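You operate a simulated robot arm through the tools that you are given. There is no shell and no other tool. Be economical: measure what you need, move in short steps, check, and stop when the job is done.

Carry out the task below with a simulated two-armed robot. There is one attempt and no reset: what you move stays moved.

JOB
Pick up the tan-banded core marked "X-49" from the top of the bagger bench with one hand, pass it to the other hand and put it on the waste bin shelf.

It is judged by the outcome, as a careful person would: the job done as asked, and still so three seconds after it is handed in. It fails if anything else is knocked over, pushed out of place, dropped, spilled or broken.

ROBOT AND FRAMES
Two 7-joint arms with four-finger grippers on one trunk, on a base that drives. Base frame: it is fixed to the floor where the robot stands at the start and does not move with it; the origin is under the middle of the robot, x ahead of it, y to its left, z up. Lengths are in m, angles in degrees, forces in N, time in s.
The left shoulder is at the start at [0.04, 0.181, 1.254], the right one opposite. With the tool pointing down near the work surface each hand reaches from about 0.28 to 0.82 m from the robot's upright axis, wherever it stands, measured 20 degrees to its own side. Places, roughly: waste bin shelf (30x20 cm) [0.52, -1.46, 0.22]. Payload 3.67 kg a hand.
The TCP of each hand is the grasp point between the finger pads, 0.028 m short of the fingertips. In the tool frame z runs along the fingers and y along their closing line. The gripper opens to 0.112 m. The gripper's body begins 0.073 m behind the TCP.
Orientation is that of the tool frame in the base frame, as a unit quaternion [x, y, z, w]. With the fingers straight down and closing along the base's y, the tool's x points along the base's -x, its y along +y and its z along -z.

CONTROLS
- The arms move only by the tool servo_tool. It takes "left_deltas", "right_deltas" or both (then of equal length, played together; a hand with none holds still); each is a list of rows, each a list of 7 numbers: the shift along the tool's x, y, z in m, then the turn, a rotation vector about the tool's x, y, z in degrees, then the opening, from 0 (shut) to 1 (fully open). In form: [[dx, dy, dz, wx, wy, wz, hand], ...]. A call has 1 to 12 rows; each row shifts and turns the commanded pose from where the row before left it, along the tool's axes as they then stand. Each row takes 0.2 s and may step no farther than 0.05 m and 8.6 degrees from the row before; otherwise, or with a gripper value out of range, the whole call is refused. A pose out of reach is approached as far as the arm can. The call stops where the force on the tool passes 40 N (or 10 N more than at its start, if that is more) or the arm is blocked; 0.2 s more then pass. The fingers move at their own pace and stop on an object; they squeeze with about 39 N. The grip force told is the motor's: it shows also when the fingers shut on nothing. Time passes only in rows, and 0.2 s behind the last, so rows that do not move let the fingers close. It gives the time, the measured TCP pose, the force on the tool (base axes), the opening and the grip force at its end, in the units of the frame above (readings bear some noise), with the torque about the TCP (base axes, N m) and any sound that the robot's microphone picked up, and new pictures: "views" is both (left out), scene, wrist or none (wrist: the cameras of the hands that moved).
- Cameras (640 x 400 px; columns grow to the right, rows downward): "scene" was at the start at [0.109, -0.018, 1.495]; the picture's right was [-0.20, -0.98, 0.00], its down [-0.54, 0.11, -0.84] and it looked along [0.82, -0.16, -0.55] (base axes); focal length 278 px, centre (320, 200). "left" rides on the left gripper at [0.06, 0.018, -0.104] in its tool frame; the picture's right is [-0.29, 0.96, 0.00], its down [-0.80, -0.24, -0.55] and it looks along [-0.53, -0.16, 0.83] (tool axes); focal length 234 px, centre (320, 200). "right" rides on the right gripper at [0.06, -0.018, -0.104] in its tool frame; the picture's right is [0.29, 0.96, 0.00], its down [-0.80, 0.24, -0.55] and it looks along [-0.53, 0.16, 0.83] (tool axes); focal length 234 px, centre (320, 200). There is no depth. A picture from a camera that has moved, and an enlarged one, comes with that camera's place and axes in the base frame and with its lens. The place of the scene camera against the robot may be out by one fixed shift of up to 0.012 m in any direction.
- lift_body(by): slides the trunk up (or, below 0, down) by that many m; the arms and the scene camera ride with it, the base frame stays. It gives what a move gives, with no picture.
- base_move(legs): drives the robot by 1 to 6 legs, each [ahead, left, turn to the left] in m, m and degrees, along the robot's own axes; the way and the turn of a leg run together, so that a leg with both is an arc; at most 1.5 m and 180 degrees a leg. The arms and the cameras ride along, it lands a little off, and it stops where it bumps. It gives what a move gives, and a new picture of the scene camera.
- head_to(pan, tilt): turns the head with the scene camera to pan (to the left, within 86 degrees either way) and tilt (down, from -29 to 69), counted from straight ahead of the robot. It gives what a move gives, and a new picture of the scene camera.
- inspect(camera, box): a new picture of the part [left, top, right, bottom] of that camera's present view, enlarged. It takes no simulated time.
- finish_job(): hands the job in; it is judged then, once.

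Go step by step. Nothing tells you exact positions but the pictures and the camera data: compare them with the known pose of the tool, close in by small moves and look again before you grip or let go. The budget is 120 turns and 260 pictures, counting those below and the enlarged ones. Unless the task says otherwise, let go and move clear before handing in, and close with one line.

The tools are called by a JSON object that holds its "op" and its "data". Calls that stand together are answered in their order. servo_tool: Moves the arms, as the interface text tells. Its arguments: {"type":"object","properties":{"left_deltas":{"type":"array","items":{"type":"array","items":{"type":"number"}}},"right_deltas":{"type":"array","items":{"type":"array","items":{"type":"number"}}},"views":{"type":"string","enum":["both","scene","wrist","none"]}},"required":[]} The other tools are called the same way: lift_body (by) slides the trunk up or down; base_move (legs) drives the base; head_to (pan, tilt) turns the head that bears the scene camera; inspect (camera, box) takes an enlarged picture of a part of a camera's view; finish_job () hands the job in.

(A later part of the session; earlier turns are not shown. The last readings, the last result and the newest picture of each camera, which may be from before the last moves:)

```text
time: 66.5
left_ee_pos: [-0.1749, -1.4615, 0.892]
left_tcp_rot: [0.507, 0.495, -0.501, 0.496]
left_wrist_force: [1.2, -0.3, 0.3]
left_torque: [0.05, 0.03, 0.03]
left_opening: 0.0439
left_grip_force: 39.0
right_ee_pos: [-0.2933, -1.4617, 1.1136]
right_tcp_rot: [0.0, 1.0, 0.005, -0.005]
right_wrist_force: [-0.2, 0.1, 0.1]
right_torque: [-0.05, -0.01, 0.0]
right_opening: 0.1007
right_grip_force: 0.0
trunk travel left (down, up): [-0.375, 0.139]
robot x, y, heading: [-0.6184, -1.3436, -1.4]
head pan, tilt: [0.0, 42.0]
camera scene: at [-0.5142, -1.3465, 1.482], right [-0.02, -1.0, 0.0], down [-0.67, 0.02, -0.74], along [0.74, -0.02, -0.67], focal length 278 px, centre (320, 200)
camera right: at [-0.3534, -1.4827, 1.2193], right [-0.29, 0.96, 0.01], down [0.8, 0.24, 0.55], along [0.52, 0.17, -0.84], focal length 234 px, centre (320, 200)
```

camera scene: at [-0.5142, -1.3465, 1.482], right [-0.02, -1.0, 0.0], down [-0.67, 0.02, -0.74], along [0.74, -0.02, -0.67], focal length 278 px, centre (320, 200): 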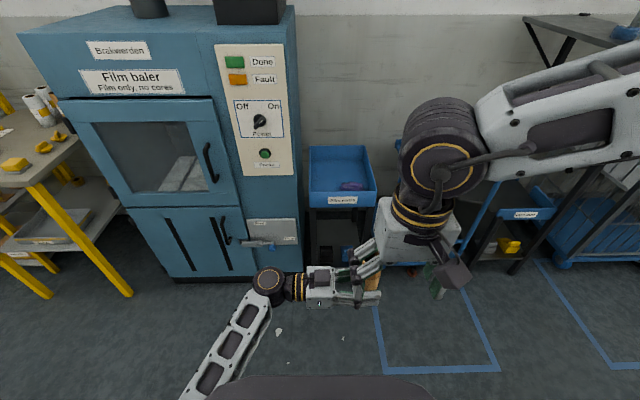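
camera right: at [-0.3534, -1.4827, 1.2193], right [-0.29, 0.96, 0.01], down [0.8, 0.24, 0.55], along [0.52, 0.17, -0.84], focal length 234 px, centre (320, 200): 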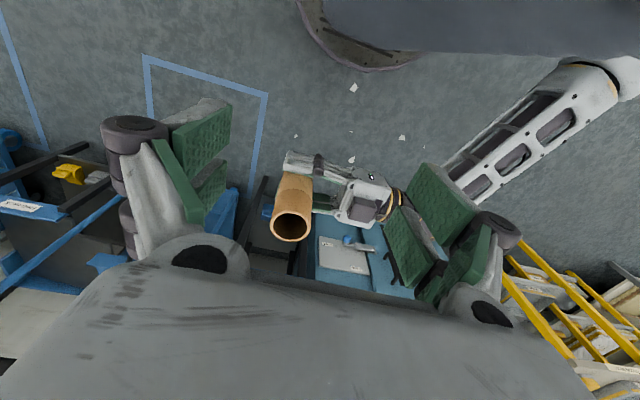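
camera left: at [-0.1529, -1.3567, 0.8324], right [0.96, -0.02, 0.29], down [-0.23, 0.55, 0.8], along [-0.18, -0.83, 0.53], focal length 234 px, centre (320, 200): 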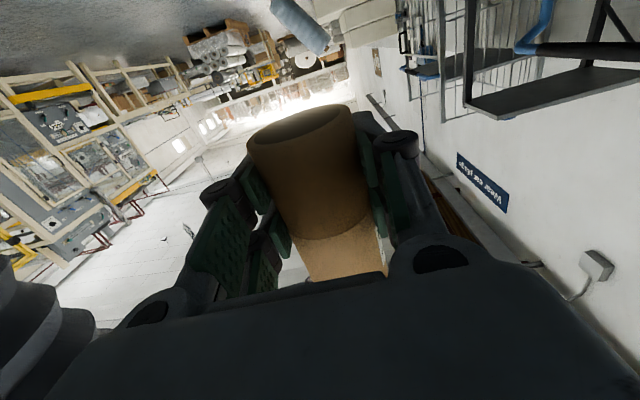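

Left holds the core alone. To give the right arm room for the pitched grip, I move both hands 17 cm forward together, then pitch the right hand 60°.

{"op": "servo_tool", "data": {"left_deltas": [[0, 0.0425, 0, 0, 0, 0, 0], [0, 0.0425, 0, 0, 0, 0, 0], [0, 0.0425, 0, 0, 0, 0, 0], [0, 0.0425, 0, 0, 0, 0, 0], [0, 0, 0, 0, 0, 0, 0], [0, 0, 0, 0, 0, 0, 0], [0, 0, 0, 0, 0, 0, 0], [0, 0, 0, 0, 0, 0, 0], [0, 0, 0, 0, 0, 0, 0], [0, 0, 0, 0, 0, 0, 0], [0, 0, 0, 0, 0, 0, 0], [0, 0, 0, 0, 0, 0, 0]], "right_deltas": [[-0.0425, 0, 0, 0, 0, 0, 0.9], [-0.0425, 0, 0, 0, 0, 0, 0.9], [-0.0425, 0, 0, 0, 0, 0, 0.9], [-0.0425, 0, 0, 0, 0, 0, 0.9], [0, 0, 0, 0, -7.5, 0, 0.9], [0, 0, 0, 0, -7.5, 0, 0.9], [0, 0, 0, 0, -7.5, 0, 0.9], [0, 0, 0, 0, -7.5, 0, 0.9], [0, 0, 0, 0, -7.5, 0, 0.9], [0, 0, 0, 0, -7.5, 0, 0.9], [0, 0, 0, 0, -7.5, 0, 0.9], [0, 0, 0, 0, -7.5, 0, 0.9]]}}

```text
time: 69.1
left_ee_pos: [-0.0035, -1.4645, 0.8904]
left_tcp_rot: [0.506, 0.496, -0.501, 0.496]
left_wrist_force: [0.0, 0.3, -0.8]
left_torque: [-0.01, 0.03, 0.0]
left_opening: 0.0439
left_grip_force: 38.5
right_ee_pos: [-0.1192, -1.462, 1.1117]
right_tcp_rot: [0.003, 0.868, 0.004, 0.497]
right_wrist_force: [-0.2, 0.0, -0.1]
right_torque: [0.04, 0.01, 0.0]
right_opening: 0.1009
right_grip_force: 0.0
trunk travel left (down, up): [-0.375, 0.139]
robot x, y, heading: [-0.6175, -1.3426, -1.3]
head pan, tilt: [0.0, 42.0]
camera scene: at [-0.5116, -1.3468, 1.4818], right [-0.02, -1.0, 0.0], down [-0.67, 0.02, -0.74], along [0.74, -0.02, -0.67], focal length 278 px, centre (320, 200)
camera right: at [-0.2408, -1.4815, 1.1137], right [-0.15, 0.96, -0.24], down [-0.07, 0.23, 0.97], along [0.99, 0.16, 0.04], focal length 234 px, centre (320, 200)
camera left: at [0.0165, -1.3602, 0.8323], right [0.96, -0.02, 0.29], down [-0.24, 0.55, 0.8], along [-0.17, -0.83, 0.53], focal length 234 px, centre (320, 200)
```

scene: 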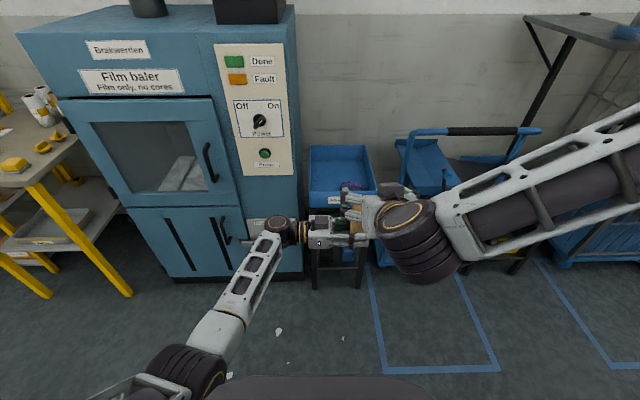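
right: 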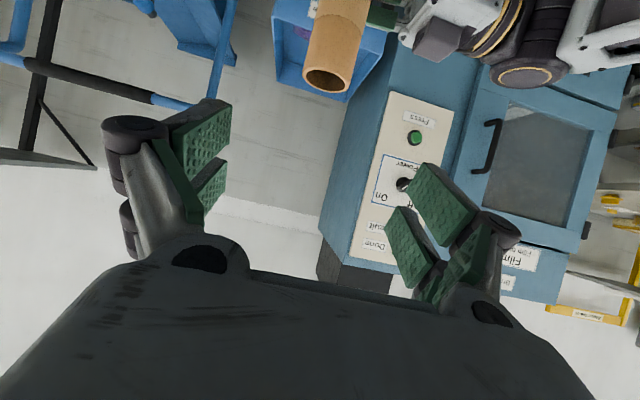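
left: 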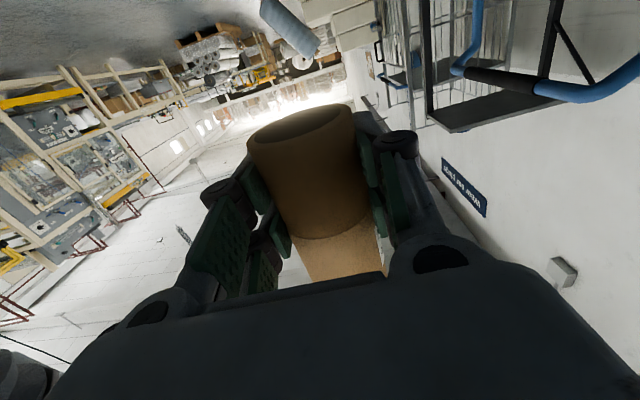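

The view confirms the core top at about (−0.002, −1.459, 1.003). I bring the right hand to a standoff on its approach line, opening narrowed to 0.7.

{"op": "servo_tool", "data": {"right_deltas": [[0.03, 0.0005, 0.025, 0, 0, 0, 0.7], [0.03, 0.0005, 0.025, 0, 0, 0, 0.7], [0, 0, 0.03, 0, 0, 0, 0.7], [0, 0, 0.03, 0, 0, 0, 0.7], [0, 0, 0, 0, 0, 0, 0.7]]}}

```text
time: 70.3
left_ee_pos: [-0.0048, -1.4644, 0.8922]
left_tcp_rot: [0.506, 0.495, -0.502, 0.496]
left_wrist_force: [0.0, -0.4, -0.1]
left_torque: [0.01, 0.02, -0.03]
left_opening: 0.0441
left_grip_force: 39.3
right_ee_pos: [-0.0564, -1.4603, 1.0055]
right_tcp_rot: [0.001, 0.868, 0.004, 0.497]
right_wrist_force: [0.6, -0.6, -0.1]
right_torque: [0.01, 0.01, 0.01]
right_opening: 0.0785
right_grip_force: 0.0
trunk travel left (down, up): [-0.375, 0.139]
robot x, y, heading: [-0.6201, -1.3453, -1.3]
head pan, tilt: [0.0, 42.0]
camera scene: at [-0.5135, -1.3462, 1.482], right [-0.02, -1.0, 0.0], down [-0.67, 0.02, -0.74], along [0.74, -0.02, -0.67], focal length 278 px, centre (320, 200)
camera right: at [-0.176, -1.4807, 1.008], right [-0.15, 0.96, -0.24], down [-0.07, 0.23, 0.97], along [0.99, 0.16, 0.04], focal length 234 px, centre (320, 200)
```

scene: 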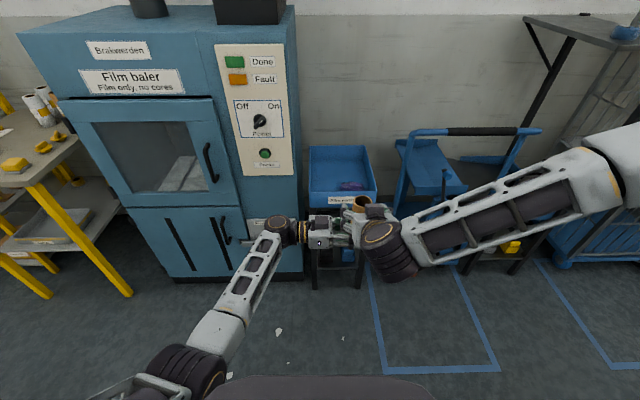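
right: 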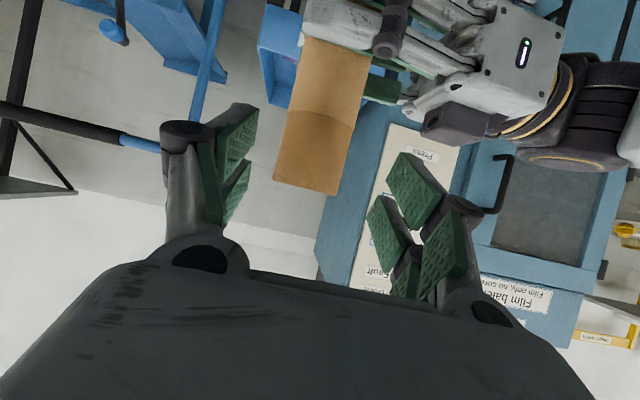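

Core axis reads (−0.004, −1.464). I advance 6 cm with a 4 mm sideways correction.

{"op": "servo_tool", "data": {"right_deltas": [[0, -0.004, 0.02, 0, 0, 0, 0.7], [0, 0, 0.02, 0, 0, 0, 0.7], [0, 0, 0.02, 0, 0, 0, 0.7], [0, 0, 0, 0, 0, 0, 0.7]], "views": "wrist"}}

{"op": "inspect", "data": {"camera": "scene", "box": [280, 170, 440, 290]}}

```text
time: 71.3
left_ee_pos: [-0.0039, -1.4653, 0.8928]
left_tcp_rot: [0.506, 0.495, -0.502, 0.496]
left_wrist_force: [4.0, -7.6, -0.3]
left_torque: [0.57, 0.26, -0.09]
left_opening: 0.044
left_grip_force: 38.8
right_ee_pos: [-0.0093, -1.4829, 0.9909]
right_tcp_rot: [0.001, 0.869, 0.005, 0.495]
right_wrist_force: [-3.5, 7.2, 0.1]
right_torque: [0.21, 0.04, 0.18]
right_opening: 0.0832
right_grip_force: 4.6
right hand out of reach, approached as far as the arm can: row 1, 2, 3
trunk travel left (down, up): [-0.375, 0.139]
robot x, y, heading: [-0.6176, -1.3433, -1.3]
head pan, tilt: [0.0, 42.0]
camera right: at [-0.1318, -1.5031, 0.9925], right [-0.15, 0.96, -0.24], down [-0.07, 0.23, 0.97], along [0.99, 0.16, 0.03], focal length 234 px, centre (320, 200)
```

right: 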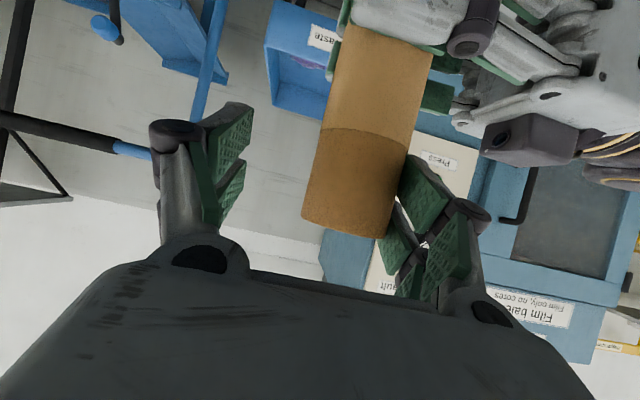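

```text
3.33 times, centred on (360, 230) of scene
camera zoom: at [-0.5127, -1.3463, 1.4819], right [-0.02, -1.0, 0.0], down [-0.67, 0.02, -0.74], along [0.74, -0.02, -0.67], focal length 925 px, centre (187, 100)
```

zoom: 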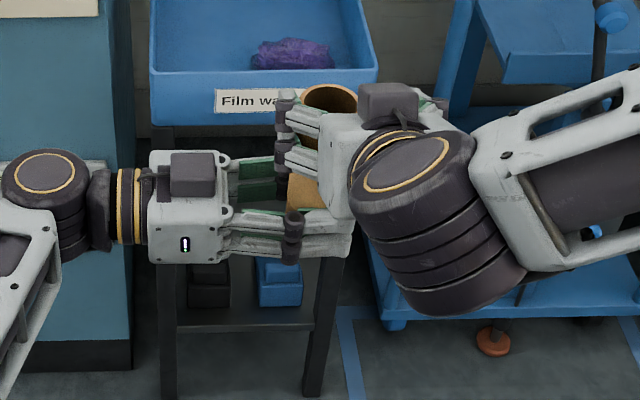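

The right arm hit its reach limit there and drifted against the core lightly. I back it off, then shift both hands 16 cm to the right where the arm has more freedom.

{"op": "servo_tool", "data": {"right_deltas": [[0, -0.003, -0.02, 0, 0, 0, 0.75], [0, 0, -0.03, 0, 0, 0, 0.75], [0, 0, -0.03, 0, 0, 0, 0.75], [0, 0, 0, 0, 0, 0, 0.75]], "views": "none"}}

{"op": "servo_tool", "data": {"left_deltas": [[0, 0, 0.03, 0, 0, 0, 0], [0, 0, 0.04, 0, 0, 0, 0], [0, 0, 0.04, 0, 0, 0, 0], [0, 0, 0.04, 0, 0, 0, 0], [0, 0, 0, 0, 0, 0, 0]], "right_deltas": [[0, -0.03, 0, 0, 0, 0, 0.75], [0, -0.04, 0, 0, 0, 0, 0.75], [0, -0.04, 0, 0, 0, 0, 0.75], [0, -0.03, 0, 0, 0, 0, 0.75], [0, 0, 0, 0, 0, 0, 0.75]]}}

```text
time: 72.3
left_ee_pos: [-0.0045, -1.4647, 0.8922]
left_tcp_rot: [0.506, 0.496, -0.5, 0.497]
left_wrist_force: [0.0, 0.1, -0.7]
left_torque: [0.02, -0.03, 0.01]
left_opening: 0.0439
left_grip_force: 38.7
right_ee_pos: [-0.0786, -1.4855, 1.0298]
right_tcp_rot: [0.002, 0.868, 0.004, 0.497]
right_wrist_force: [0.1, 0.4, -0.4]
right_torque: [-0.01, 0.01, -0.02]
right_opening: 0.0842
right_grip_force: 0.1
trunk travel left (down, up): [-0.375, 0.139]
robot x, y, heading: [-0.6174, -1.345, -1.2]
head pan, tilt: [0.0, 42.0]
```

```text
time: 73.7
left_ee_pos: [0.0222, -1.5608, 0.8622]
left_tcp_rot: [0.511, 0.523, -0.471, 0.493]
left_wrist_force: [0.2, 0.4, -1.6]
left_torque: [-0.02, 0.0, -0.04]
left_opening: 0.0443
left_grip_force: 38.9
right_ee_pos: [-0.0776, -1.5463, 1.0318]
right_tcp_rot: [0.003, 0.868, 0.003, 0.496]
right_wrist_force: [1.1, 0.3, -0.1]
right_torque: [0.02, 0.01, -0.02]
right_opening: 0.0838
right_grip_force: 0.0
right hand out of reach, approached as far as the arm can: row 2, 3, 4
trunk travel left (down, up): [-0.375, 0.139]
robot x, y, heading: [-0.6143, -1.3421, -1.3]
head pan, tilt: [0.0, 42.0]
stopped in row 5 (left hand): the arm was blocked; the commanded pose is now the measured one
camera scene: at [-0.5122, -1.3459, 1.4818], right [-0.02, -1.0, 0.0], down [-0.67, 0.02, -0.74], along [0.74, -0.02, -0.67], focal length 278 px, centre (320, 200)
camera right: at [-0.1993, -1.5664, 1.0331], right [-0.15, 0.96, -0.24], down [-0.07, 0.23, 0.97], along [0.99, 0.16, 0.04], focal length 234 px, centre (320, 200)
camera left: at [0.0367, -1.451, 0.8093], right [0.95, 0.01, 0.3], down [-0.27, 0.49, 0.83], along [-0.13, -0.87, 0.47], focal length 234 px, centre (320, 200)
```

scene: 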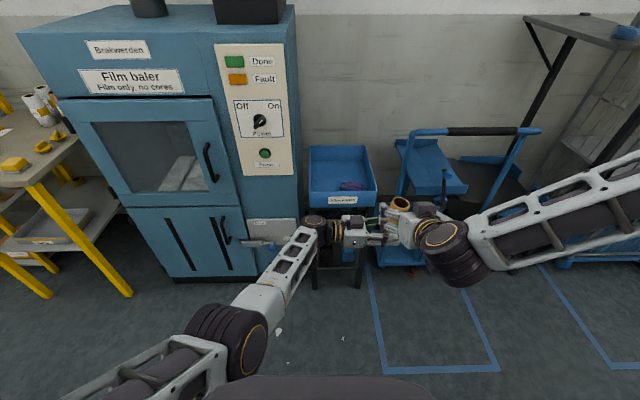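
right: 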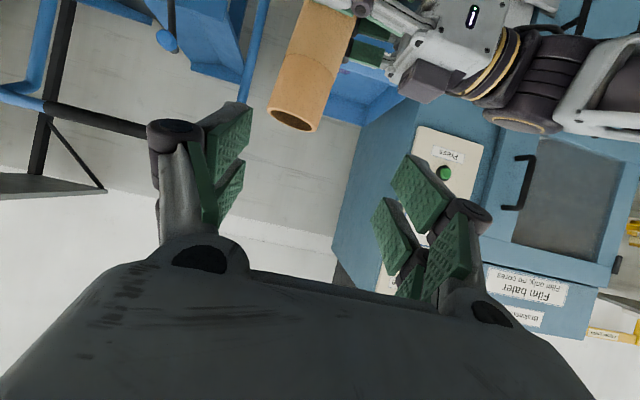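
left: 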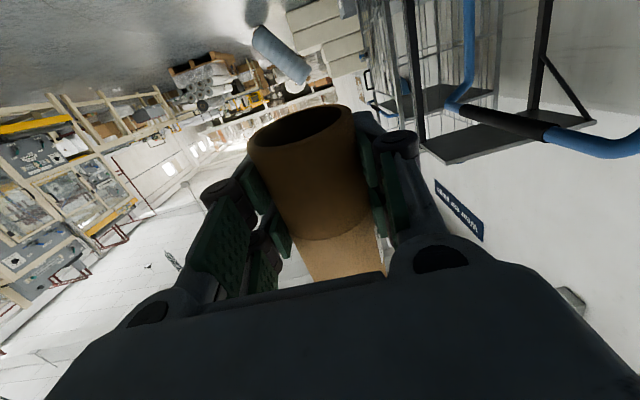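

Both arms are near limits at this height; working lower should give more freedom. I first move the left (with core) inward and down, then test the right lower down.

{"op": "servo_tool", "data": {"left_deltas": [[0.02, 0, -0.03, 0, 0, 0, 0], [0.03, 0, -0.03, 0, 0, 0, 0], [0.03, 0, -0.03, 0, 0, 0, 0], [0.04, 0, -0.015, 0, 0, 0, 0], [0.04, 0, 0, 0, 0, 0, 0], [0.04, 0, 0, 0, 0, 0, 0], [0, 0, 0, 0, 0, 0, 0]], "views": "none"}}

{"op": "servo_tool", "data": {"right_deltas": [[0, -0.02, -0.03, 0, 0, 0, 0.75], [0.034, 0, 0.02, 0, 0, 0, 0.75], [0.034, 0, 0.02, 0, 0, 0, 0.75], [0.034, 0, 0.02, 0, 0, 0, 0.75], [0.034, 0, 0.02, 0, 0, 0, 0.75], [0.034, 0, 0.02, 0, 0, 0, 0.75], [0.034, 0, 0.02, 0, 0, 0, 0.75], [0, 0, 0, 0, 0, 0, 0.75]]}}

```text
time: 75.3
left_ee_pos: [-0.0201, -1.4417, 0.7375]
left_tcp_rot: [0.511, 0.522, -0.473, 0.492]
left_wrist_force: [0.3, 0.3, -1.6]
left_torque: [0.03, 0.02, 0.03]
left_opening: 0.044
left_grip_force: 39.3
left hand out of reach, approached as far as the arm can: row 4, 5, 6
right_ee_pos: [-0.0792, -1.5467, 1.0307]
right_tcp_rot: [0.002, 0.868, 0.003, 0.496]
right_wrist_force: [0.8, 0.3, -1.1]
right_torque: [0.0, 0.02, -0.02]
right_opening: 0.0841
right_grip_force: 0.1
trunk travel left (down, up): [-0.375, 0.139]
robot x, y, heading: [-0.6146, -1.3443, -1.2]
head pan, tilt: [0.0, 42.0]
```

```text
time: 77.1
left_ee_pos: [-0.0205, -1.4428, 0.7367]
left_tcp_rot: [0.512, 0.523, -0.472, 0.492]
left_wrist_force: [-0.9, -0.5, -0.8]
left_torque: [-0.01, 0.0, 0.02]
left_opening: 0.044
left_grip_force: 39.3
right_ee_pos: [-0.0923, -1.5575, 1.0284]
right_tcp_rot: [0.011, 0.871, 0.001, 0.492]
right_wrist_force: [0.8, -0.8, 0.1]
right_torque: [0.0, -0.02, 0.05]
right_opening: 0.084
right_grip_force: 0.1
right hand out of reach, approached as far as the arm can: row 1, 2, 3, 4, 5, 6, 7
trunk travel left (down, up): [-0.375, 0.139]
robot x, y, heading: [-0.6168, -1.3441, -1.1]
head pan, tilt: [0.0, 42.0]
camera scene: at [-0.5131, -1.3494, 1.4819], right [-0.02, -1.0, 0.0], down [-0.67, 0.02, -0.74], along [0.74, -0.02, -0.67], focal length 278 px, centre (320, 200)
camera right: at [-0.2137, -1.5744, 1.0319], right [-0.13, 0.96, -0.23], down [-0.06, 0.23, 0.97], along [0.99, 0.14, 0.03], focal length 234 px, centre (320, 200)
```

scene: 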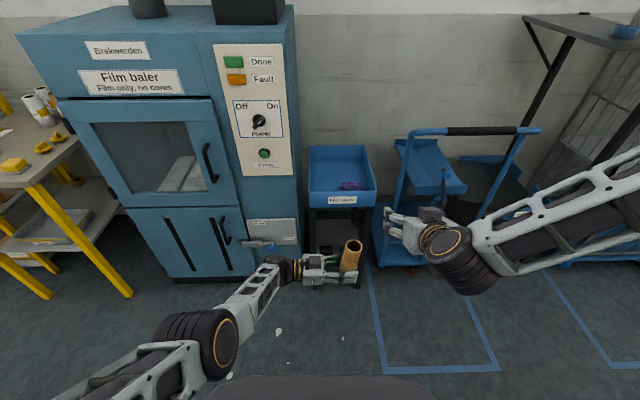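
right: 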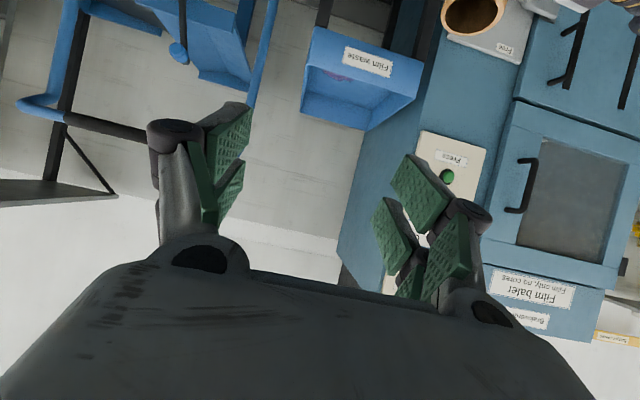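

The right wrist is at a joint limit when pitched straight ahead; mirroring the left arm's successful poses, the right hand does better pointing forward-left. So I'll use a 45° pitch pointing forward-left, and later turn the robot so that this points into the shelf. First I bring the right hand back to tool-down.

{"op": "servo_tool", "data": {"right_deltas": [[0, 0, 0, 0, 7.4, 0, 0.9], [0, 0, 0, 0, 7.4, 0, 0.9], [0, 0, 0, 0, 7.4, 0, 0.9], [0, 0, 0, 0, 7.4, 0, 0.9], [0, 0, 0, 0, 7.4, 0, 0.9], [0, 0, 0, 0, 7.4, 0, 0.9], [0, 0, 0, 0, 7.4, 0, 0.9], [0, 0, 0, 0, 7.4, 0, 0.9], [0.03, -0.01, 0, 0, 0, 0, 0.9], [0.03, -0.01, 0, 0, 0, 0, 0.9]], "views": "none"}}

{"op": "servo_tool", "data": {"right_deltas": [[0, 0, 0, 0, 0, -7.5, 0.9], [0, 0, 0, 0, 0, -7.5, 0.9], [0, 0, 0, 0, 0, -7.5, 0.9], [0, 0, 0, 0, 0, -7.5, 0.9], [0, 0, 0, 0, -7.5, 0, 0.9], [0, 0, 0, 0, -7.5, 0, 0.9], [0, 0, 0, 0, -7.5, 0, 0.9], [0, 0, 0, 0, -7.5, 0, 0.9], [0, 0, 0, 0, -7.5, 0, 0.9], [0, 0, 0, 0, -7.5, 0, 0.9]]}}

```text
time: 79.3
left_ee_pos: [-0.0198, -1.4425, 0.737]
left_tcp_rot: [0.51, 0.522, -0.472, 0.494]
left_wrist_force: [0.0, 0.4, -0.6]
left_torque: [0.0, 0.02, -0.03]
left_opening: 0.0442
left_grip_force: 38.5
right_ee_pos: [-0.1544, -1.5728, 1.0284]
right_tcp_rot: [0.001, 1.0, 0.005, 0.002]
right_wrist_force: [0.0, -0.2, -0.4]
right_torque: [0.03, -0.03, 0.04]
right_opening: 0.1007
right_grip_force: 0.1
trunk travel left (down, up): [-0.375, 0.139]
robot x, y, heading: [-0.6176, -1.3451, -1.3]
head pan, tilt: [0.0, 42.0]
```

```text
time: 81.5
left_ee_pos: [-0.0211, -1.4429, 0.7373]
left_tcp_rot: [0.511, 0.523, -0.472, 0.493]
left_wrist_force: [-0.4, -0.6, -0.3]
left_torque: [0.04, -0.01, 0.01]
left_opening: 0.0441
left_grip_force: 38.6
right_ee_pos: [-0.153, -1.5737, 1.0287]
right_tcp_rot: [-0.238, 0.89, 0.103, 0.374]
right_wrist_force: [0.0, -0.3, -0.1]
right_torque: [0.03, -0.04, 0.03]
right_opening: 0.1008
right_grip_force: 0.1
trunk travel left (down, up): [-0.375, 0.139]
robot x, y, heading: [-0.6135, -1.3451, -1.3]
head pan, tilt: [0.0, 42.0]
camera scene: at [-0.5136, -1.3482, 1.4819], right [-0.02, -1.0, 0.0], down [-0.67, 0.02, -0.74], along [0.74, -0.02, -0.67], focal length 278 px, centre (320, 200)
camera right: at [-0.2452, -1.6505, 1.0598], right [-0.65, 0.73, -0.2], down [0.02, 0.28, 0.96], along [0.76, 0.62, -0.2], focal length 234 px, centre (320, 200)
```

scene: 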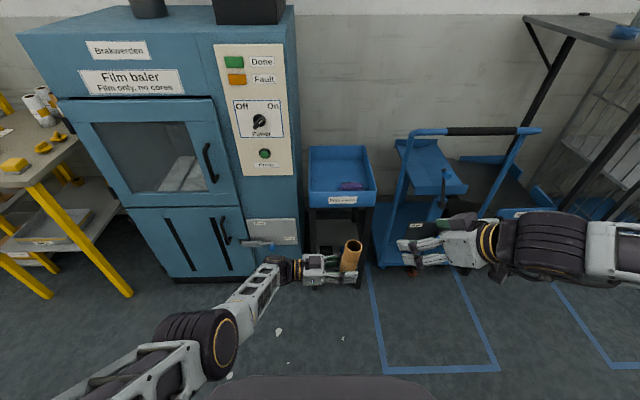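
right: 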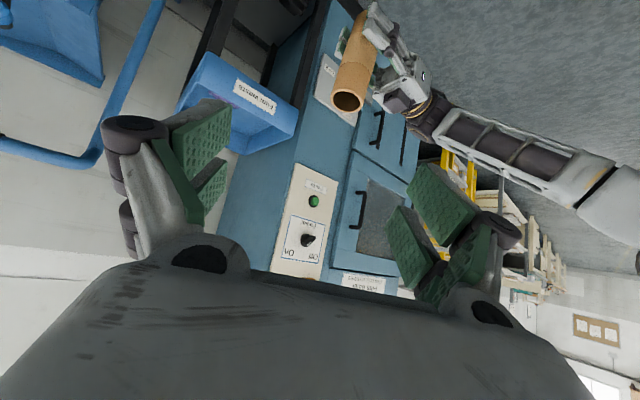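

This pose works. I test how low the right hand can go in this orientation, clear of the left hand.

{"op": "servo_tool", "data": {"right_deltas": [[0.0286, 0, 0.0279, 0, 0, 0, 0.75], [0.0286, 0, 0.0279, 0, 0, 0, 0.75], [0.0286, 0, 0.0279, 0, 0, 0, 0.75], [0.0286, 0, 0.0279, 0, 0, 0, 0.75], [0.0286, 0, 0.0279, 0, 0, 0, 0.75], [0.0286, 0, 0.0279, 0, 0, 0, 0.75], [0.0286, 0, 0.0279, 0, 0, 0, 0.75], [0.0143, 0, 0.014, 0, 0, 0, 0.75]]}}

```text
time: 83.3
left_ee_pos: [-0.0202, -1.4419, 0.7375]
left_tcp_rot: [0.511, 0.522, -0.473, 0.492]
left_wrist_force: [-0.4, 0.9, -0.7]
left_torque: [0.02, 0.0, 0.02]
left_opening: 0.0438
left_grip_force: 38.9
right_ee_pos: [-0.1621, -1.6484, 0.8554]
right_tcp_rot: [-0.238, 0.891, 0.103, 0.372]
right_wrist_force: [-0.1, 0.2, -0.8]
right_torque: [-0.02, 0.02, -0.01]
right_opening: 0.0841
right_grip_force: 0.1
right hand out of reach, approached as far as the arm can: row 4, 5, 6, 7, 8
trunk travel left (down, up): [-0.375, 0.139]
robot x, y, heading: [-0.6187, -1.3423, -1.2]
head pan, tilt: [0.0, 42.0]
camera scene: at [-0.5124, -1.3464, 1.4819], right [-0.02, -1.0, 0.0], down [-0.67, 0.02, -0.74], along [0.74, -0.02, -0.67], focal length 278 px, centre (320, 200)
camera right: at [-0.2534, -1.7246, 0.8862], right [-0.66, 0.73, -0.2], down [0.03, 0.29, 0.96], along [0.75, 0.62, -0.21], focal length 234 px, centre (320, 200)
```

scene: 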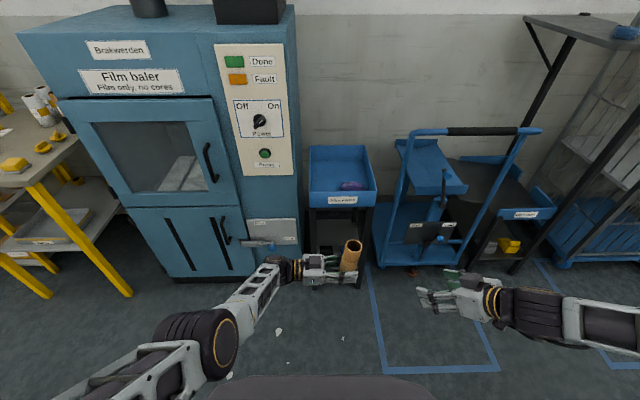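
right: 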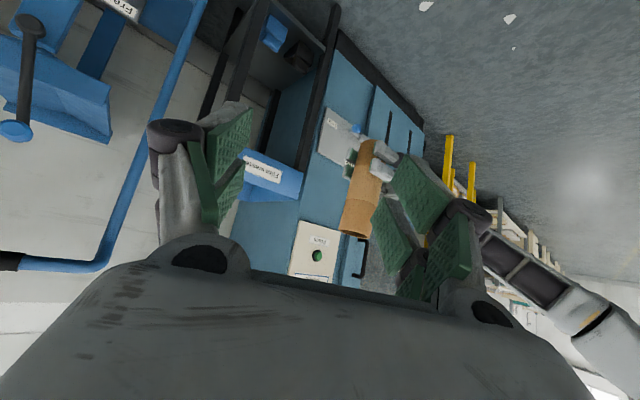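

Insight: the arm points forward naturally when it is well extended, so I should do the re-grip (and placing) farther out. I yaw the left hand 45° toward forward and move the core outward; meanwhile the right goes back up to tool-down.

{"op": "servo_tool", "data": {"left_deltas": [[0, 0, 0, -7.5, 0, 0, 0], [0, 0, 0, -7.5, 0, 0, 0], [0, 0, 0, -7.5, 0, 0, 0], [0, 0, 0, -7.5, 0, 0, 0], [0, 0, 0, -7.5, 0, 0, 0], [0, 0, 0, -7.5, 0, 0, 0], [0, 0, 0, 0, 0, 0, 0], [0, 0, 0, 0, 0, 0, 0], [0, 0, 0, 0, 0, 0, 0], [0, 0, 0, 0, 0, 0, 0]], "right_deltas": [[-0.0286, 0, -0.0279, 0, 7.5, 0, 0.75], [-0.0286, 0, -0.0279, 0, 7.5, 0, 0.75], [-0.02, 0, -0.035, 0, 7.5, 0, 0.75], [0, 0, -0.02, 0, 7.5, 0, 0.75], [0, 0, 0, 0, 7.5, 0, 0.75], [0, 0, 0, 0, 7.5, 0, 0.75], [0, 0, 0, 0, 0, 7.5, 0.75], [0, 0, 0, 0, 0, 7.5, 0.75], [0, 0, 0, 0, 0, 7.5, 0.75], [0, 0, 0, 0, 0, 7.5, 0.75]]}}

```text
time: 84.2
left_ee_pos: [0.0239, -1.3255, 0.7255]
left_tcp_rot: [0.424, 0.634, -0.253, 0.595]
left_wrist_force: [0.4, 1.8, -0.7]
left_torque: [0.04, 0.01, -0.03]
left_opening: 0.0443
left_grip_force: 38.8
right_ee_pos: [-0.1545, -1.6587, 0.9888]
right_tcp_rot: [-0.284, 0.944, 0.013, 0.168]
right_wrist_force: [-1.1, 0.9, -0.4]
right_torque: [0.02, -0.06, 0.0]
right_opening: 0.0842
right_grip_force: 0.0
trunk travel left (down, up): [-0.375, 0.139]
robot x, y, heading: [-0.6179, -1.3442, -1.4]
head pan, tilt: [0.0, 42.0]
stopped in row 4 (left hand): the arm was blocked; the commanded pose is now the measured one
camera scene: at [-0.5163, -1.3457, 1.4823], right [-0.02, -1.0, 0.0], down [-0.67, 0.02, -0.74], along [0.74, -0.02, -0.67], focal length 278 px, centre (320, 200)
camera right: at [-0.2245, -1.7189, 1.0701], right [-0.74, 0.65, -0.16], down [0.32, 0.56, 0.76], along [0.59, 0.52, -0.62], focal length 234 px, centre (320, 200)
camera left: at [-0.0131, -1.2149, 0.688], right [0.78, 0.42, 0.46], down [-0.55, 0.15, 0.82], along [0.28, -0.89, 0.35], focal length 234 px, centre (320, 200)
```

scene: 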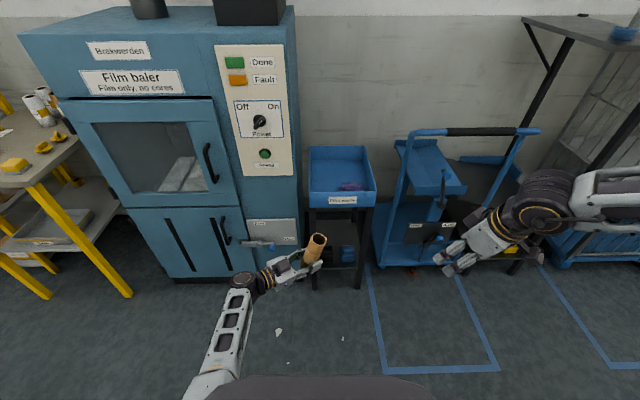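
right: 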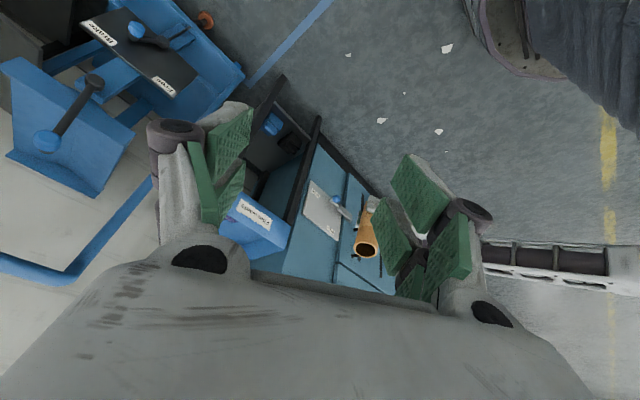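
left: 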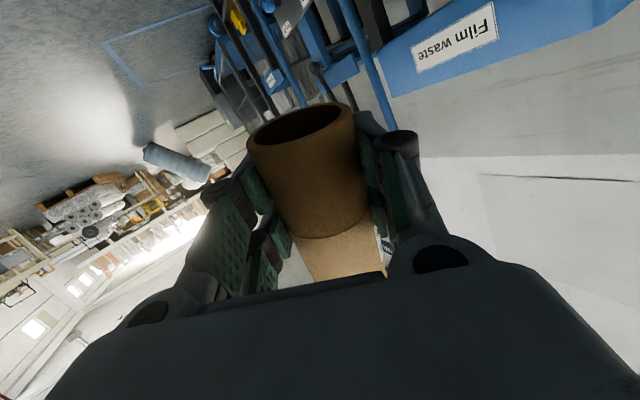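

The left arm was stressed by being so low. I raise it 20 cm to the region where it moved freely, and finish levelling the right.

{"op": "servo_tool", "data": {"left_deltas": [[-0.0436, 0.0083, -0.0073, 0, 0, 0, 0], [-0.0436, 0.0083, -0.0073, 0, 0, 0, 0], [-0.0436, 0.0083, -0.0073, 0, 0, 0, 0], [-0.0436, 0.0083, -0.0073, 0, 0, 0, 0], [-0.0436, 0.0083, -0.0073, 0, 0, 0, 0], [0, 0, 0, 0, 0, 0, 0], [0, 0, 0, 0, 0, 0, 0]], "right_deltas": [[0, 0, 0, 0, 6.6, 0, 0.75], [0, 0, 0, 0, 6.6, 0, 0.75], [0, 0, 0, 0, 6.6, 0, 0.75], [0, 0, 0, 0, 0, 8, 0.75], [0, 0, 0, 0, 0, 8, 0.75], [0, 0, 0, 0, 0, 8, 0.75], [0, 0, 0, 0, 0, 8, 0.75]], "views": "scene"}}

```text
time: 85.8
left_ee_pos: [0.0235, -1.3244, 0.9437]
left_tcp_rot: [0.423, 0.637, -0.256, 0.591]
left_wrist_force: [0.0, -0.1, 0.0]
left_torque: [0.02, -0.01, -0.03]
left_opening: 0.0437
left_grip_force: 38.8
right_ee_pos: [-0.1512, -1.6594, 0.987]
right_tcp_rot: [-0.007, 0.999, -0.033, 0.013]
right_wrist_force: [-0.9, 0.5, -1.0]
right_torque: [0.02, 0.01, 0.01]
right_opening: 0.0842
right_grip_force: 0.1
trunk travel left (down, up): [-0.375, 0.139]
robot x, y, heading: [-0.6141, -1.3428, -1.2]
head pan, tilt: [0.0, 42.0]
camera scene: at [-0.5124, -1.3464, 1.4819], right [-0.02, -1.0, 0.0], down [-0.67, 0.02, -0.74], along [0.74, -0.02, -0.67], focal length 278 px, centre (320, 200)
```

scene: 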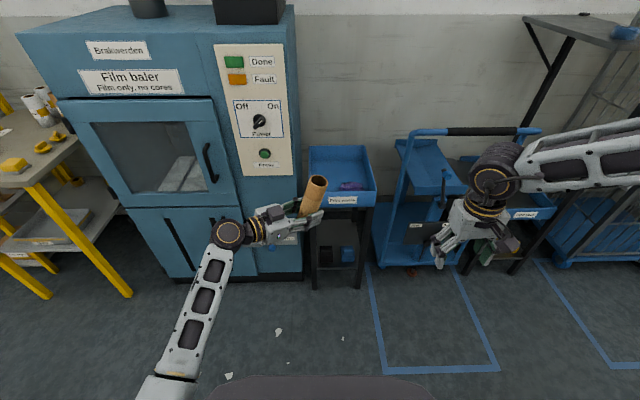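

Before re-gripping I verify, with the empty right hand, that the extended pitched pose needed at the shelf is reachable (same height below the shoulder).

{"op": "servo_tool", "data": {"right_deltas": [[-0.04, 0.012, 0.007, 0, 0, 0, 0.75], [-0.04, 0.012, 0.007, 0, 0, 0, 0.75], [-0.04, 0.012, 0.007, 0, 0, 0, 0.75], [-0.04, 0.012, 0.007, 0, 0, 0, 0.75], [-0.04, 0.012, 0.007, 0, 0, 0, 0.75], [-0.04, 0.012, 0.007, 0, 0, 0, 0.75], [-0.04, 0.012, 0.007, 0, 0, 0, 0.75], [0, 0, 0, 0, -7.5, 0, 0.75], [0, 0, 0, 0, -7.5, 0, 0.75], [0, 0, 0, 0, -7.5, 0, 0.75], [0, 0, 0, 0, -7.5, 0, 0.75], [0, 0, 0, 0, -7.5, 0, 0.75]], "views": "none"}}

{"op": "servo_tool", "data": {"right_deltas": [[0, 0, 0, 0, -7.5, 0, 0.75], [0.028, 0, 0.028, 0, 0, 0, 0.75], [0.028, 0, 0.028, 0, 0, 0, 0.75], [0.028, 0, 0.028, 0, 0, 0, 0.75], [0.028, 0, 0.028, 0, 0, 0, 0.75], [0.028, 0, 0.028, 0, 0, 0, 0.75], [0.028, 0, 0.028, 0, 0, 0, 0.75]], "views": "scene"}}

```text
time: 88.4
left_ee_pos: [0.0236, -1.3266, 0.9436]
left_tcp_rot: [0.422, 0.638, -0.254, 0.592]
left_wrist_force: [0.4, 0.2, -1.2]
left_torque: [0.01, 0.0, 0.01]
left_opening: 0.0439
left_grip_force: 39.3
right_ee_pos: [0.0357, -1.6218, 0.9796]
right_tcp_rot: [-0.017, 0.942, -0.029, 0.333]
right_wrist_force: [-0.1, 0.3, -0.1]
right_torque: [0.02, 0.02, 0.0]
right_opening: 0.0839
right_grip_force: 0.1
right hand out of reach, approached as far as the arm can: row 5, 6, 7
trunk travel left (down, up): [-0.375, 0.139]
robot x, y, heading: [-0.6172, -1.3445, -1.2]
head pan, tilt: [0.0, 42.0]
```

```text
time: 90.0
left_ee_pos: [0.0246, -1.3251, 0.9437]
left_tcp_rot: [0.423, 0.637, -0.256, 0.591]
left_wrist_force: [0.5, 0.6, -0.2]
left_torque: [0.04, -0.04, -0.02]
left_opening: 0.044
left_grip_force: 38.7
right_ee_pos: [0.0311, -1.6371, 0.87]
right_tcp_rot: [-0.019, 0.919, -0.028, 0.393]
right_wrist_force: [-0.3, 0.0, 0.4]
right_torque: [0.03, 0.0, -0.03]
right_opening: 0.0841
right_grip_force: 0.0
right hand out of reach, approached as far as the arm can: row 4, 5, 6, 7
trunk travel left (down, up): [-0.375, 0.139]
robot x, y, heading: [-0.6116, -1.3441, -1.2]
head pan, tilt: [0.0, 42.0]
camera scene: at [-0.5119, -1.3465, 1.4819], right [-0.02, -1.0, 0.0], down [-0.67, 0.02, -0.74], along [0.74, -0.02, -0.67], focal length 278 px, centre (320, 200)
```

scene: 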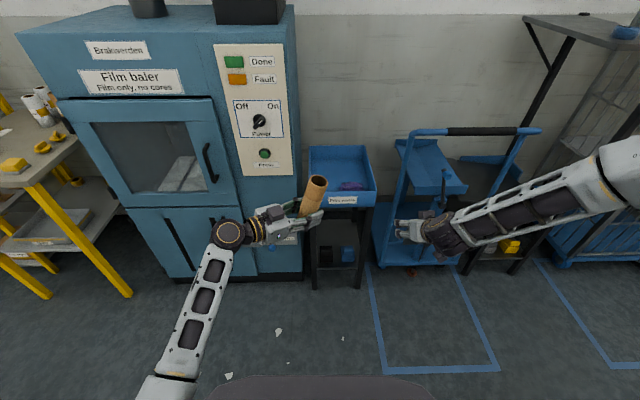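

The limits are joint-related, not distance. The left arm reached this pitched pose near the midline, so I mirror that: move the left hand with the core aside, and bring the right hand back to a central tool-down pose first.

{"op": "servo_tool", "data": {"left_deltas": [[-0.0016, 0.0056, -0.0454, 0, 0, 0, 0], [-0.0016, 0.0056, -0.0454, 0, 0, 0, 0], [-0.0016, 0.0056, -0.0454, 0, 0, 0, 0], [-0.0016, 0.0056, -0.0454, 0, 0, 0, 0], [-0.0016, 0.0056, -0.0454, 0, 0, 0, 0], [0, 0, 0, 0, 0, 0, 0], [0, 0, 0, 0, 0, 0, 0], [0, 0, 0, 0, 0, 0, 0], [0, 0, 0, 0, 0, 0, 0], [0, 0, 0, 0, 0, 0, 0], [0, 0, 0, 0, 0, 0, 0], [0, 0, 0, 0, 0, 0, 0]], "right_deltas": [[-0.028, 0, -0.028, 0, 0, 0, 0.75], [-0.028, 0, -0.028, 0, 0, 0, 0.75], [-0.028, 0, -0.028, 0, 0, 0, 0.75], [-0.02, 0, -0.03, 0, 0, 0, 0.75], [-0.01, 0, -0.03, 0, 0, 0, 0.75], [0, 0, -0.03, 0, 0, 0, 0.75], [0, 0, 0, 0, 7.6, 0, 0.75], [0, 0, 0, 0, 7.6, 0, 0.75], [0, 0, 0, 0, 7.6, 0, 0.75], [0, 0, 0, 0, 7.6, 0, 0.75], [0, 0, 0, 0, 7.6, 0, 0.75], [0, 0, 0, 0, 7.6, 0, 0.75]], "views": "none"}}

```text
time: 92.6
left_ee_pos: [-0.0729, -1.1266, 0.9946]
left_tcp_rot: [0.424, 0.637, -0.257, 0.591]
left_wrist_force: [0.0, 0.5, -1.0]
left_torque: [0.01, 0.01, 0.0]
left_opening: 0.0441
left_grip_force: 39.0
right_ee_pos: [-0.0139, -1.6258, 1.071]
right_tcp_rot: [-0.008, 0.999, -0.034, 0.006]
right_wrist_force: [-0.4, 0.2, -0.1]
right_torque: [0.0, 0.03, -0.02]
right_opening: 0.0842
right_grip_force: 0.0
trunk travel left (down, up): [-0.375, 0.139]
robot x, y, heading: [-0.6177, -1.3446, -1.4]
head pan, tilt: [0.0, 42.0]
```

{"op": "servo_tool", "data": {"right_deltas": [[0.02, 0.037, -0.004, -3.9, 0, 0, 0.75], [0.02, 0.037, -0.004, 0, 0, 0, 0.75], [0.02, 0.037, -0.004, 0, 0, 0, 0.75], [0.02, 0.037, -0.004, 0, 0, 0, 0.75], [0.02, 0.037, -0.004, 0, 0, 0, 0.75], [0, 0, 0, 0, -7.5, 0, 0.75], [0, 0, 0, 0, -7.5, 0, 0.75], [0, 0, 0, 0, -7.5, 0, 0.75], [0, 0, 0, 0, -7.5, 0, 0.75], [0, 0, 0, 0, -7.5, 0, 0.75], [0, 0, 0, 0, -7.5, 0, 0.75]], "views": "none"}}

{"op": "servo_tool", "data": {"right_deltas": [[0.0045, 0.02, 0.03, 0, 0, 0, 0.75], [0.0045, 0.02, 0.03, 0, 0, 0, 0.75], [0.0045, 0.02, 0.03, 0, 0, 0, 0.75], [0.0045, 0.02, 0.03, 0, 0, 0, 0.75], [0.0045, 0.02, 0.03, 0, 0, 0, 0.75], [0.0045, 0.02, 0.03, 0, 0, 0, 0.75]], "views": "scene"}}

```text
time: 95.0
left_ee_pos: [-0.0734, -1.1263, 0.9958]
left_tcp_rot: [0.424, 0.637, -0.255, 0.591]
left_wrist_force: [-0.4, 0.3, -1.2]
left_torque: [0.02, -0.02, 0.0]
left_opening: 0.044
left_grip_force: 39.1
right_ee_pos: [-0.1189, -1.4427, 1.0891]
right_tcp_rot: [-0.006, 0.921, 0.004, 0.39]
right_wrist_force: [-0.6, -0.3, -0.8]
right_torque: [0.02, 0.04, 0.03]
right_opening: 0.084
right_grip_force: 0.0
trunk travel left (down, up): [-0.375, 0.139]
robot x, y, heading: [-0.6192, -1.3422, -1.5]
head pan, tilt: [0.0, 42.0]
```

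```text
time: 96.4
left_ee_pos: [-0.0728, -1.1265, 0.9949]
left_tcp_rot: [0.424, 0.637, -0.256, 0.591]
left_wrist_force: [-0.2, -0.1, -0.8]
left_torque: [0.0, 0.02, 0.01]
left_opening: 0.044
left_grip_force: 38.7
right_ee_pos: [-0.0394, -1.441, 1.0095]
right_tcp_rot: [-0.007, 0.921, 0.004, 0.389]
right_wrist_force: [-0.4, 0.2, -0.6]
right_torque: [-0.01, -0.02, -0.03]
right_opening: 0.0842
right_grip_force: 0.0
right hand out of reach, approached as far as the arm can: row 2, 3, 4, 5, 6
trunk travel left (down, up): [-0.375, 0.139]
robot x, y, heading: [-0.6154, -1.3469, -1.4]
head pan, tilt: [0.0, 42.0]
camera scene: at [-0.5116, -1.3463, 1.4819], right [-0.02, -1.0, 0.0], down [-0.67, 0.02, -0.74], along [0.74, -0.02, -0.67], focal length 278 px, centre (320, 200)
```

scene: 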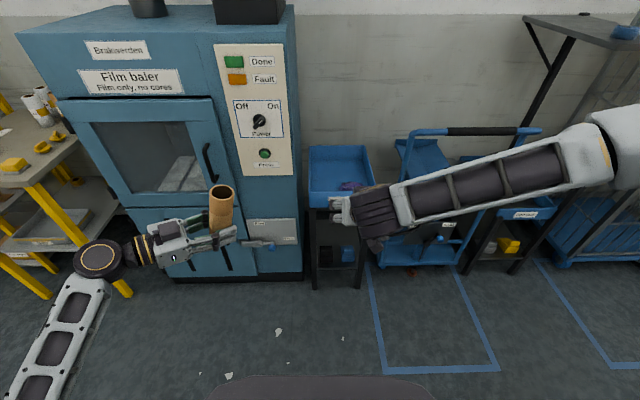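

The right elbow sits high and out to the side, unlike the left one. I look at it to plan how to bring it down.

{"op": "head_to", "data": {"pan": -60, "tilt": 25}}

{"op": "head_to", "data": {"pan": 50, "tilt": 40}}

```text
time: 97.7
left_ee_pos: [-0.0722, -1.1253, 0.995]
left_tcp_rot: [0.423, 0.637, -0.256, 0.591]
left_wrist_force: [0.8, -0.5, -1.0]
left_torque: [-0.01, -0.02, -0.01]
left_opening: 0.0441
left_grip_force: 39.0
right_ee_pos: [-0.0405, -1.4403, 1.0097]
right_tcp_rot: [-0.007, 0.921, 0.004, 0.389]
right_wrist_force: [-0.3, 0.6, 0.8]
right_torque: [-0.03, 0.03, 0.0]
right_opening: 0.0841
right_grip_force: 0.1
trunk travel left (down, up): [-0.375, 0.139]
robot x, y, heading: [-0.6159, -1.3425, -1.1]
head pan, tilt: [-60.0, 25.0]
camera scene: at [-0.5513, -1.4251, 1.5081], right [-0.88, -0.48, 0.0], down [-0.2, 0.37, -0.91], along [0.43, -0.8, -0.42], focal length 278 px, centre (320, 200)
```

scene: 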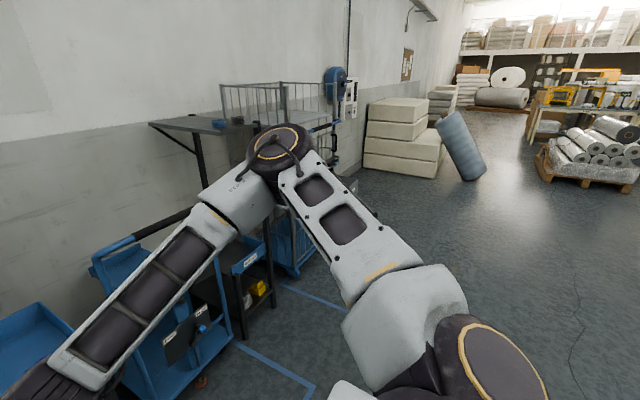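

```text
time: 99.6
left_ee_pos: [-0.0732, -1.1258, 0.994]
left_tcp_rot: [0.422, 0.637, -0.255, 0.592]
left_wrist_force: [0.1, 0.0, -0.5]
left_torque: [0.0, 0.02, -0.01]
left_opening: 0.0438
left_grip_force: 38.3
right_ee_pos: [-0.0401, -1.4406, 1.0087]
right_tcp_rot: [-0.007, 0.921, 0.003, 0.389]
right_wrist_force: [0.1, -0.4, 0.2]
right_torque: [0.0, 0.01, 0.0]
right_opening: 0.084
right_grip_force: 0.0
trunk travel left (down, up): [-0.375, 0.139]
robot x, y, heading: [-0.6183, -1.3426, -1.6]
head pan, tilt: [50.0, 40.0]
camera scene: at [-0.5391, -1.2805, 1.4848], right [0.75, -0.66, 0.0], down [-0.43, -0.48, -0.77], along [0.51, 0.57, -0.64], focal length 278 px, centre (320, 200)
```

scene: 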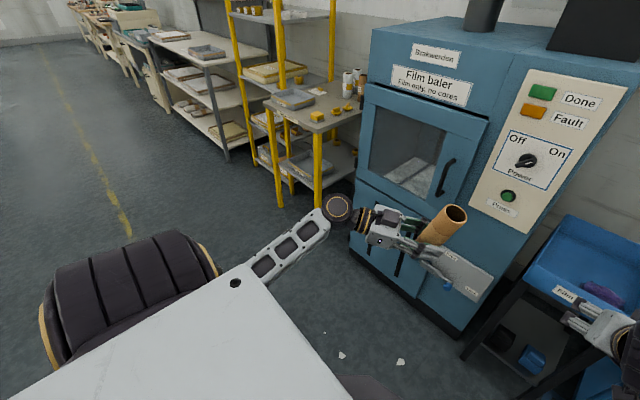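

The right elbow is raised above the shoulder while the left one is low. Pointing the right hand outward (to the right) should pull its elbow down and in, so I yaw the pitched hand 60° to the right.

{"op": "servo_tool", "data": {"right_deltas": [[0, 0, 0, 5.3, 0, 5.3, 0.75], [0, 0, 0, 5.3, 0, 5.3, 0.75], [0, 0, 0, 5.3, 0, 5.3, 0.75], [0, 0, 0, 5.3, 0, 5.3, 0.75], [0, 0, 0, 5.3, 0, 5.3, 0.75], [0, 0, 0, 5.3, 0, 5.3, 0.75], [0, 0, 0, 5.3, 0, 5.3, 0.75], [0, 0, 0, 5.3, 0, 5.3, 0.75]], "views": "none"}}

{"op": "head_to", "data": {"pan": -55, "tilt": 35}}

```text
time: 101.4
left_ee_pos: [-0.0735, -1.1257, 0.9947]
left_tcp_rot: [0.424, 0.637, -0.256, 0.591]
left_wrist_force: [-0.2, -0.3, -0.7]
left_torque: [0.03, -0.02, -0.02]
left_opening: 0.0437
left_grip_force: 39.0
right_ee_pos: [-0.0796, -1.5619, 1.066]
right_tcp_rot: [0.458, 0.801, -0.185, 0.337]
right_wrist_force: [0.0, -0.7, 0.3]
right_torque: [0.02, -0.05, 0.0]
right_opening: 0.084
right_grip_force: 0.0
right hand out of reach, approached as far as the arm can: row 1, 2, 3, 4, 5, 6, 7, 8
trunk travel left (down, up): [-0.375, 0.139]
robot x, y, heading: [-0.6161, -1.3448, -1.4]
head pan, tilt: [50.0, 40.0]
```

```text
time: 103.2
left_ee_pos: [-0.0731, -1.1257, 0.9966]
left_tcp_rot: [0.423, 0.637, -0.256, 0.591]
left_wrist_force: [-0.3, 0.1, -0.2]
left_torque: [0.03, 0.01, 0.0]
left_opening: 0.0436
left_grip_force: 38.9
right_ee_pos: [-0.0779, -1.562, 1.0657]
right_tcp_rot: [0.456, 0.802, -0.183, 0.339]
right_wrist_force: [0.3, -0.2, -0.4]
right_torque: [-0.02, -0.02, -0.01]
right_opening: 0.0841
right_grip_force: 0.1
trunk travel left (down, up): [-0.375, 0.139]
robot x, y, heading: [-0.6192, -1.3422, -1.2]
head pan, tilt: [-55.0, 35.0]
camera scene: at [-0.5467, -1.4175, 1.4924], right [-0.83, -0.55, 0.0], down [-0.32, 0.48, -0.82], along [0.45, -0.68, -0.57], focal length 278 px, centre (320, 200)
```

scene: 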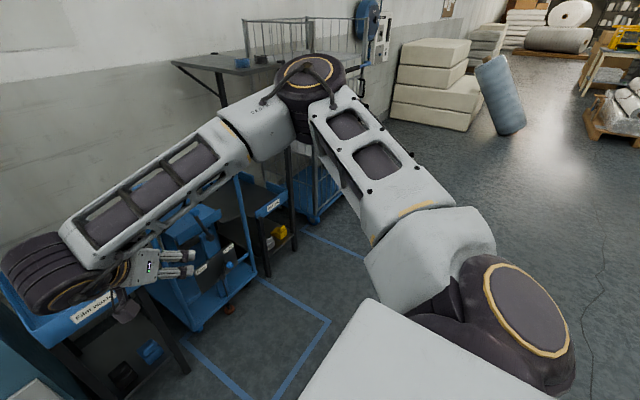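

That didn't flip it, but the drifts hint that with this raised elbow the hand points forward naturally when it is farther to the right (about 0.5 m right of the midline). I undo the yaw and test there, then lower.

{"op": "servo_tool", "data": {"right_deltas": [[0, 0, 0, -5.3, 0, -5.3, 0.75], [0, 0, 0, -5.3, 0, -5.3, 0.75], [0, 0, 0, -5.3, 0, -5.3, 0.75], [0, 0, 0, -5.3, 0, -5.3, 0.75], [0, 0, 0, -5.3, 0, -5.3, 0.75], [0, 0, 0, -5.3, 0, -5.3, 0.75], [0, 0, 0, -5.3, 0, -5.3, 0.75], [0, 0, 0, -5.3, 0, -5.3, 0.75], [0, -0.04, 0, 0, 0, 0, 0.75], [0, -0.04, 0, 0, 0, 0, 0.75], [0, -0.04, 0, 0, 0, 0, 0.75], [0, -0.04, 0, 0, 0, 0, 0.75]], "views": "none"}}

{"op": "servo_tool", "data": {"right_deltas": [[0, -0.045, 0, 0, 0, 0, 0.75], [0, -0.045, 0, 0, 0, 0, 0.75], [0, -0.045, 0, 0, 0, 0, 0.75], [0, -0.045, 0, 0, 0, 0, 0.75], [0.03, 0, 0.03, 0, 0, 0, 0.75], [0.03, 0, 0.03, 0, 0, 0, 0.75], [0.03, 0, 0.03, 0, 0, 0, 0.75], [0.03, 0, 0.03, 0, 0, 0, 0.75], [0.03, 0, 0.03, 0, 0, 0, 0.75], [0.03, 0, 0.03, 0, 0, 0, 0.75], [0.03, 0, 0.03, 0, 0, 0, 0.75], [0.03, 0, 0.03, 0, 0, 0, 0.75]], "views": "scene"}}

```text
time: 105.8
left_ee_pos: [-0.0746, -1.1256, 0.9966]
left_tcp_rot: [0.422, 0.637, -0.255, 0.592]
left_wrist_force: [0.4, 0.3, -1.1]
left_torque: [0.02, 0.02, 0.03]
left_opening: 0.044
left_grip_force: 39.1
right_ee_pos: [-0.077, -1.7216, 1.0652]
right_tcp_rot: [-0.008, 0.921, 0.005, 0.389]
right_wrist_force: [-0.3, -0.2, -0.5]
right_torque: [-0.02, -0.01, 0.04]
right_opening: 0.0838
right_grip_force: 0.0
trunk travel left (down, up): [-0.375, 0.139]
robot x, y, heading: [-0.6155, -1.3431, -1.6]
head pan, tilt: [-55.0, 35.0]
```

```text
time: 108.4
left_ee_pos: [-0.0719, -1.1255, 0.9957]
left_tcp_rot: [0.423, 0.637, -0.257, 0.591]
left_wrist_force: [-0.3, 0.4, -0.5]
left_torque: [0.0, 0.01, -0.04]
left_opening: 0.044
left_grip_force: 39.1
right_ee_pos: [-0.0686, -1.9025, 0.7273]
right_tcp_rot: [-0.007, 0.921, 0.003, 0.39]
right_wrist_force: [-0.4, -1.1, 0.4]
right_torque: [0.03, 0.01, 0.03]
right_opening: 0.0842
right_grip_force: 0.1
trunk travel left (down, up): [-0.375, 0.139]
robot x, y, heading: [-0.6127, -1.3436, -1.4]
head pan, tilt: [-55.0, 35.0]
camera scene: at [-0.5461, -1.4182, 1.4923], right [-0.83, -0.55, 0.0], down [-0.32, 0.48, -0.82], along [0.45, -0.68, -0.57], focal length 278 px, centre (320, 200)
```

scene: 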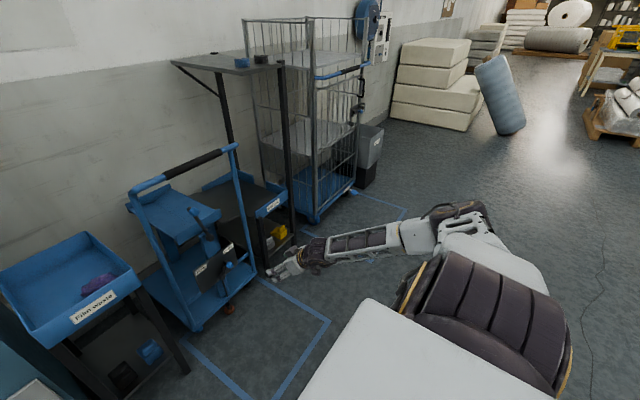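

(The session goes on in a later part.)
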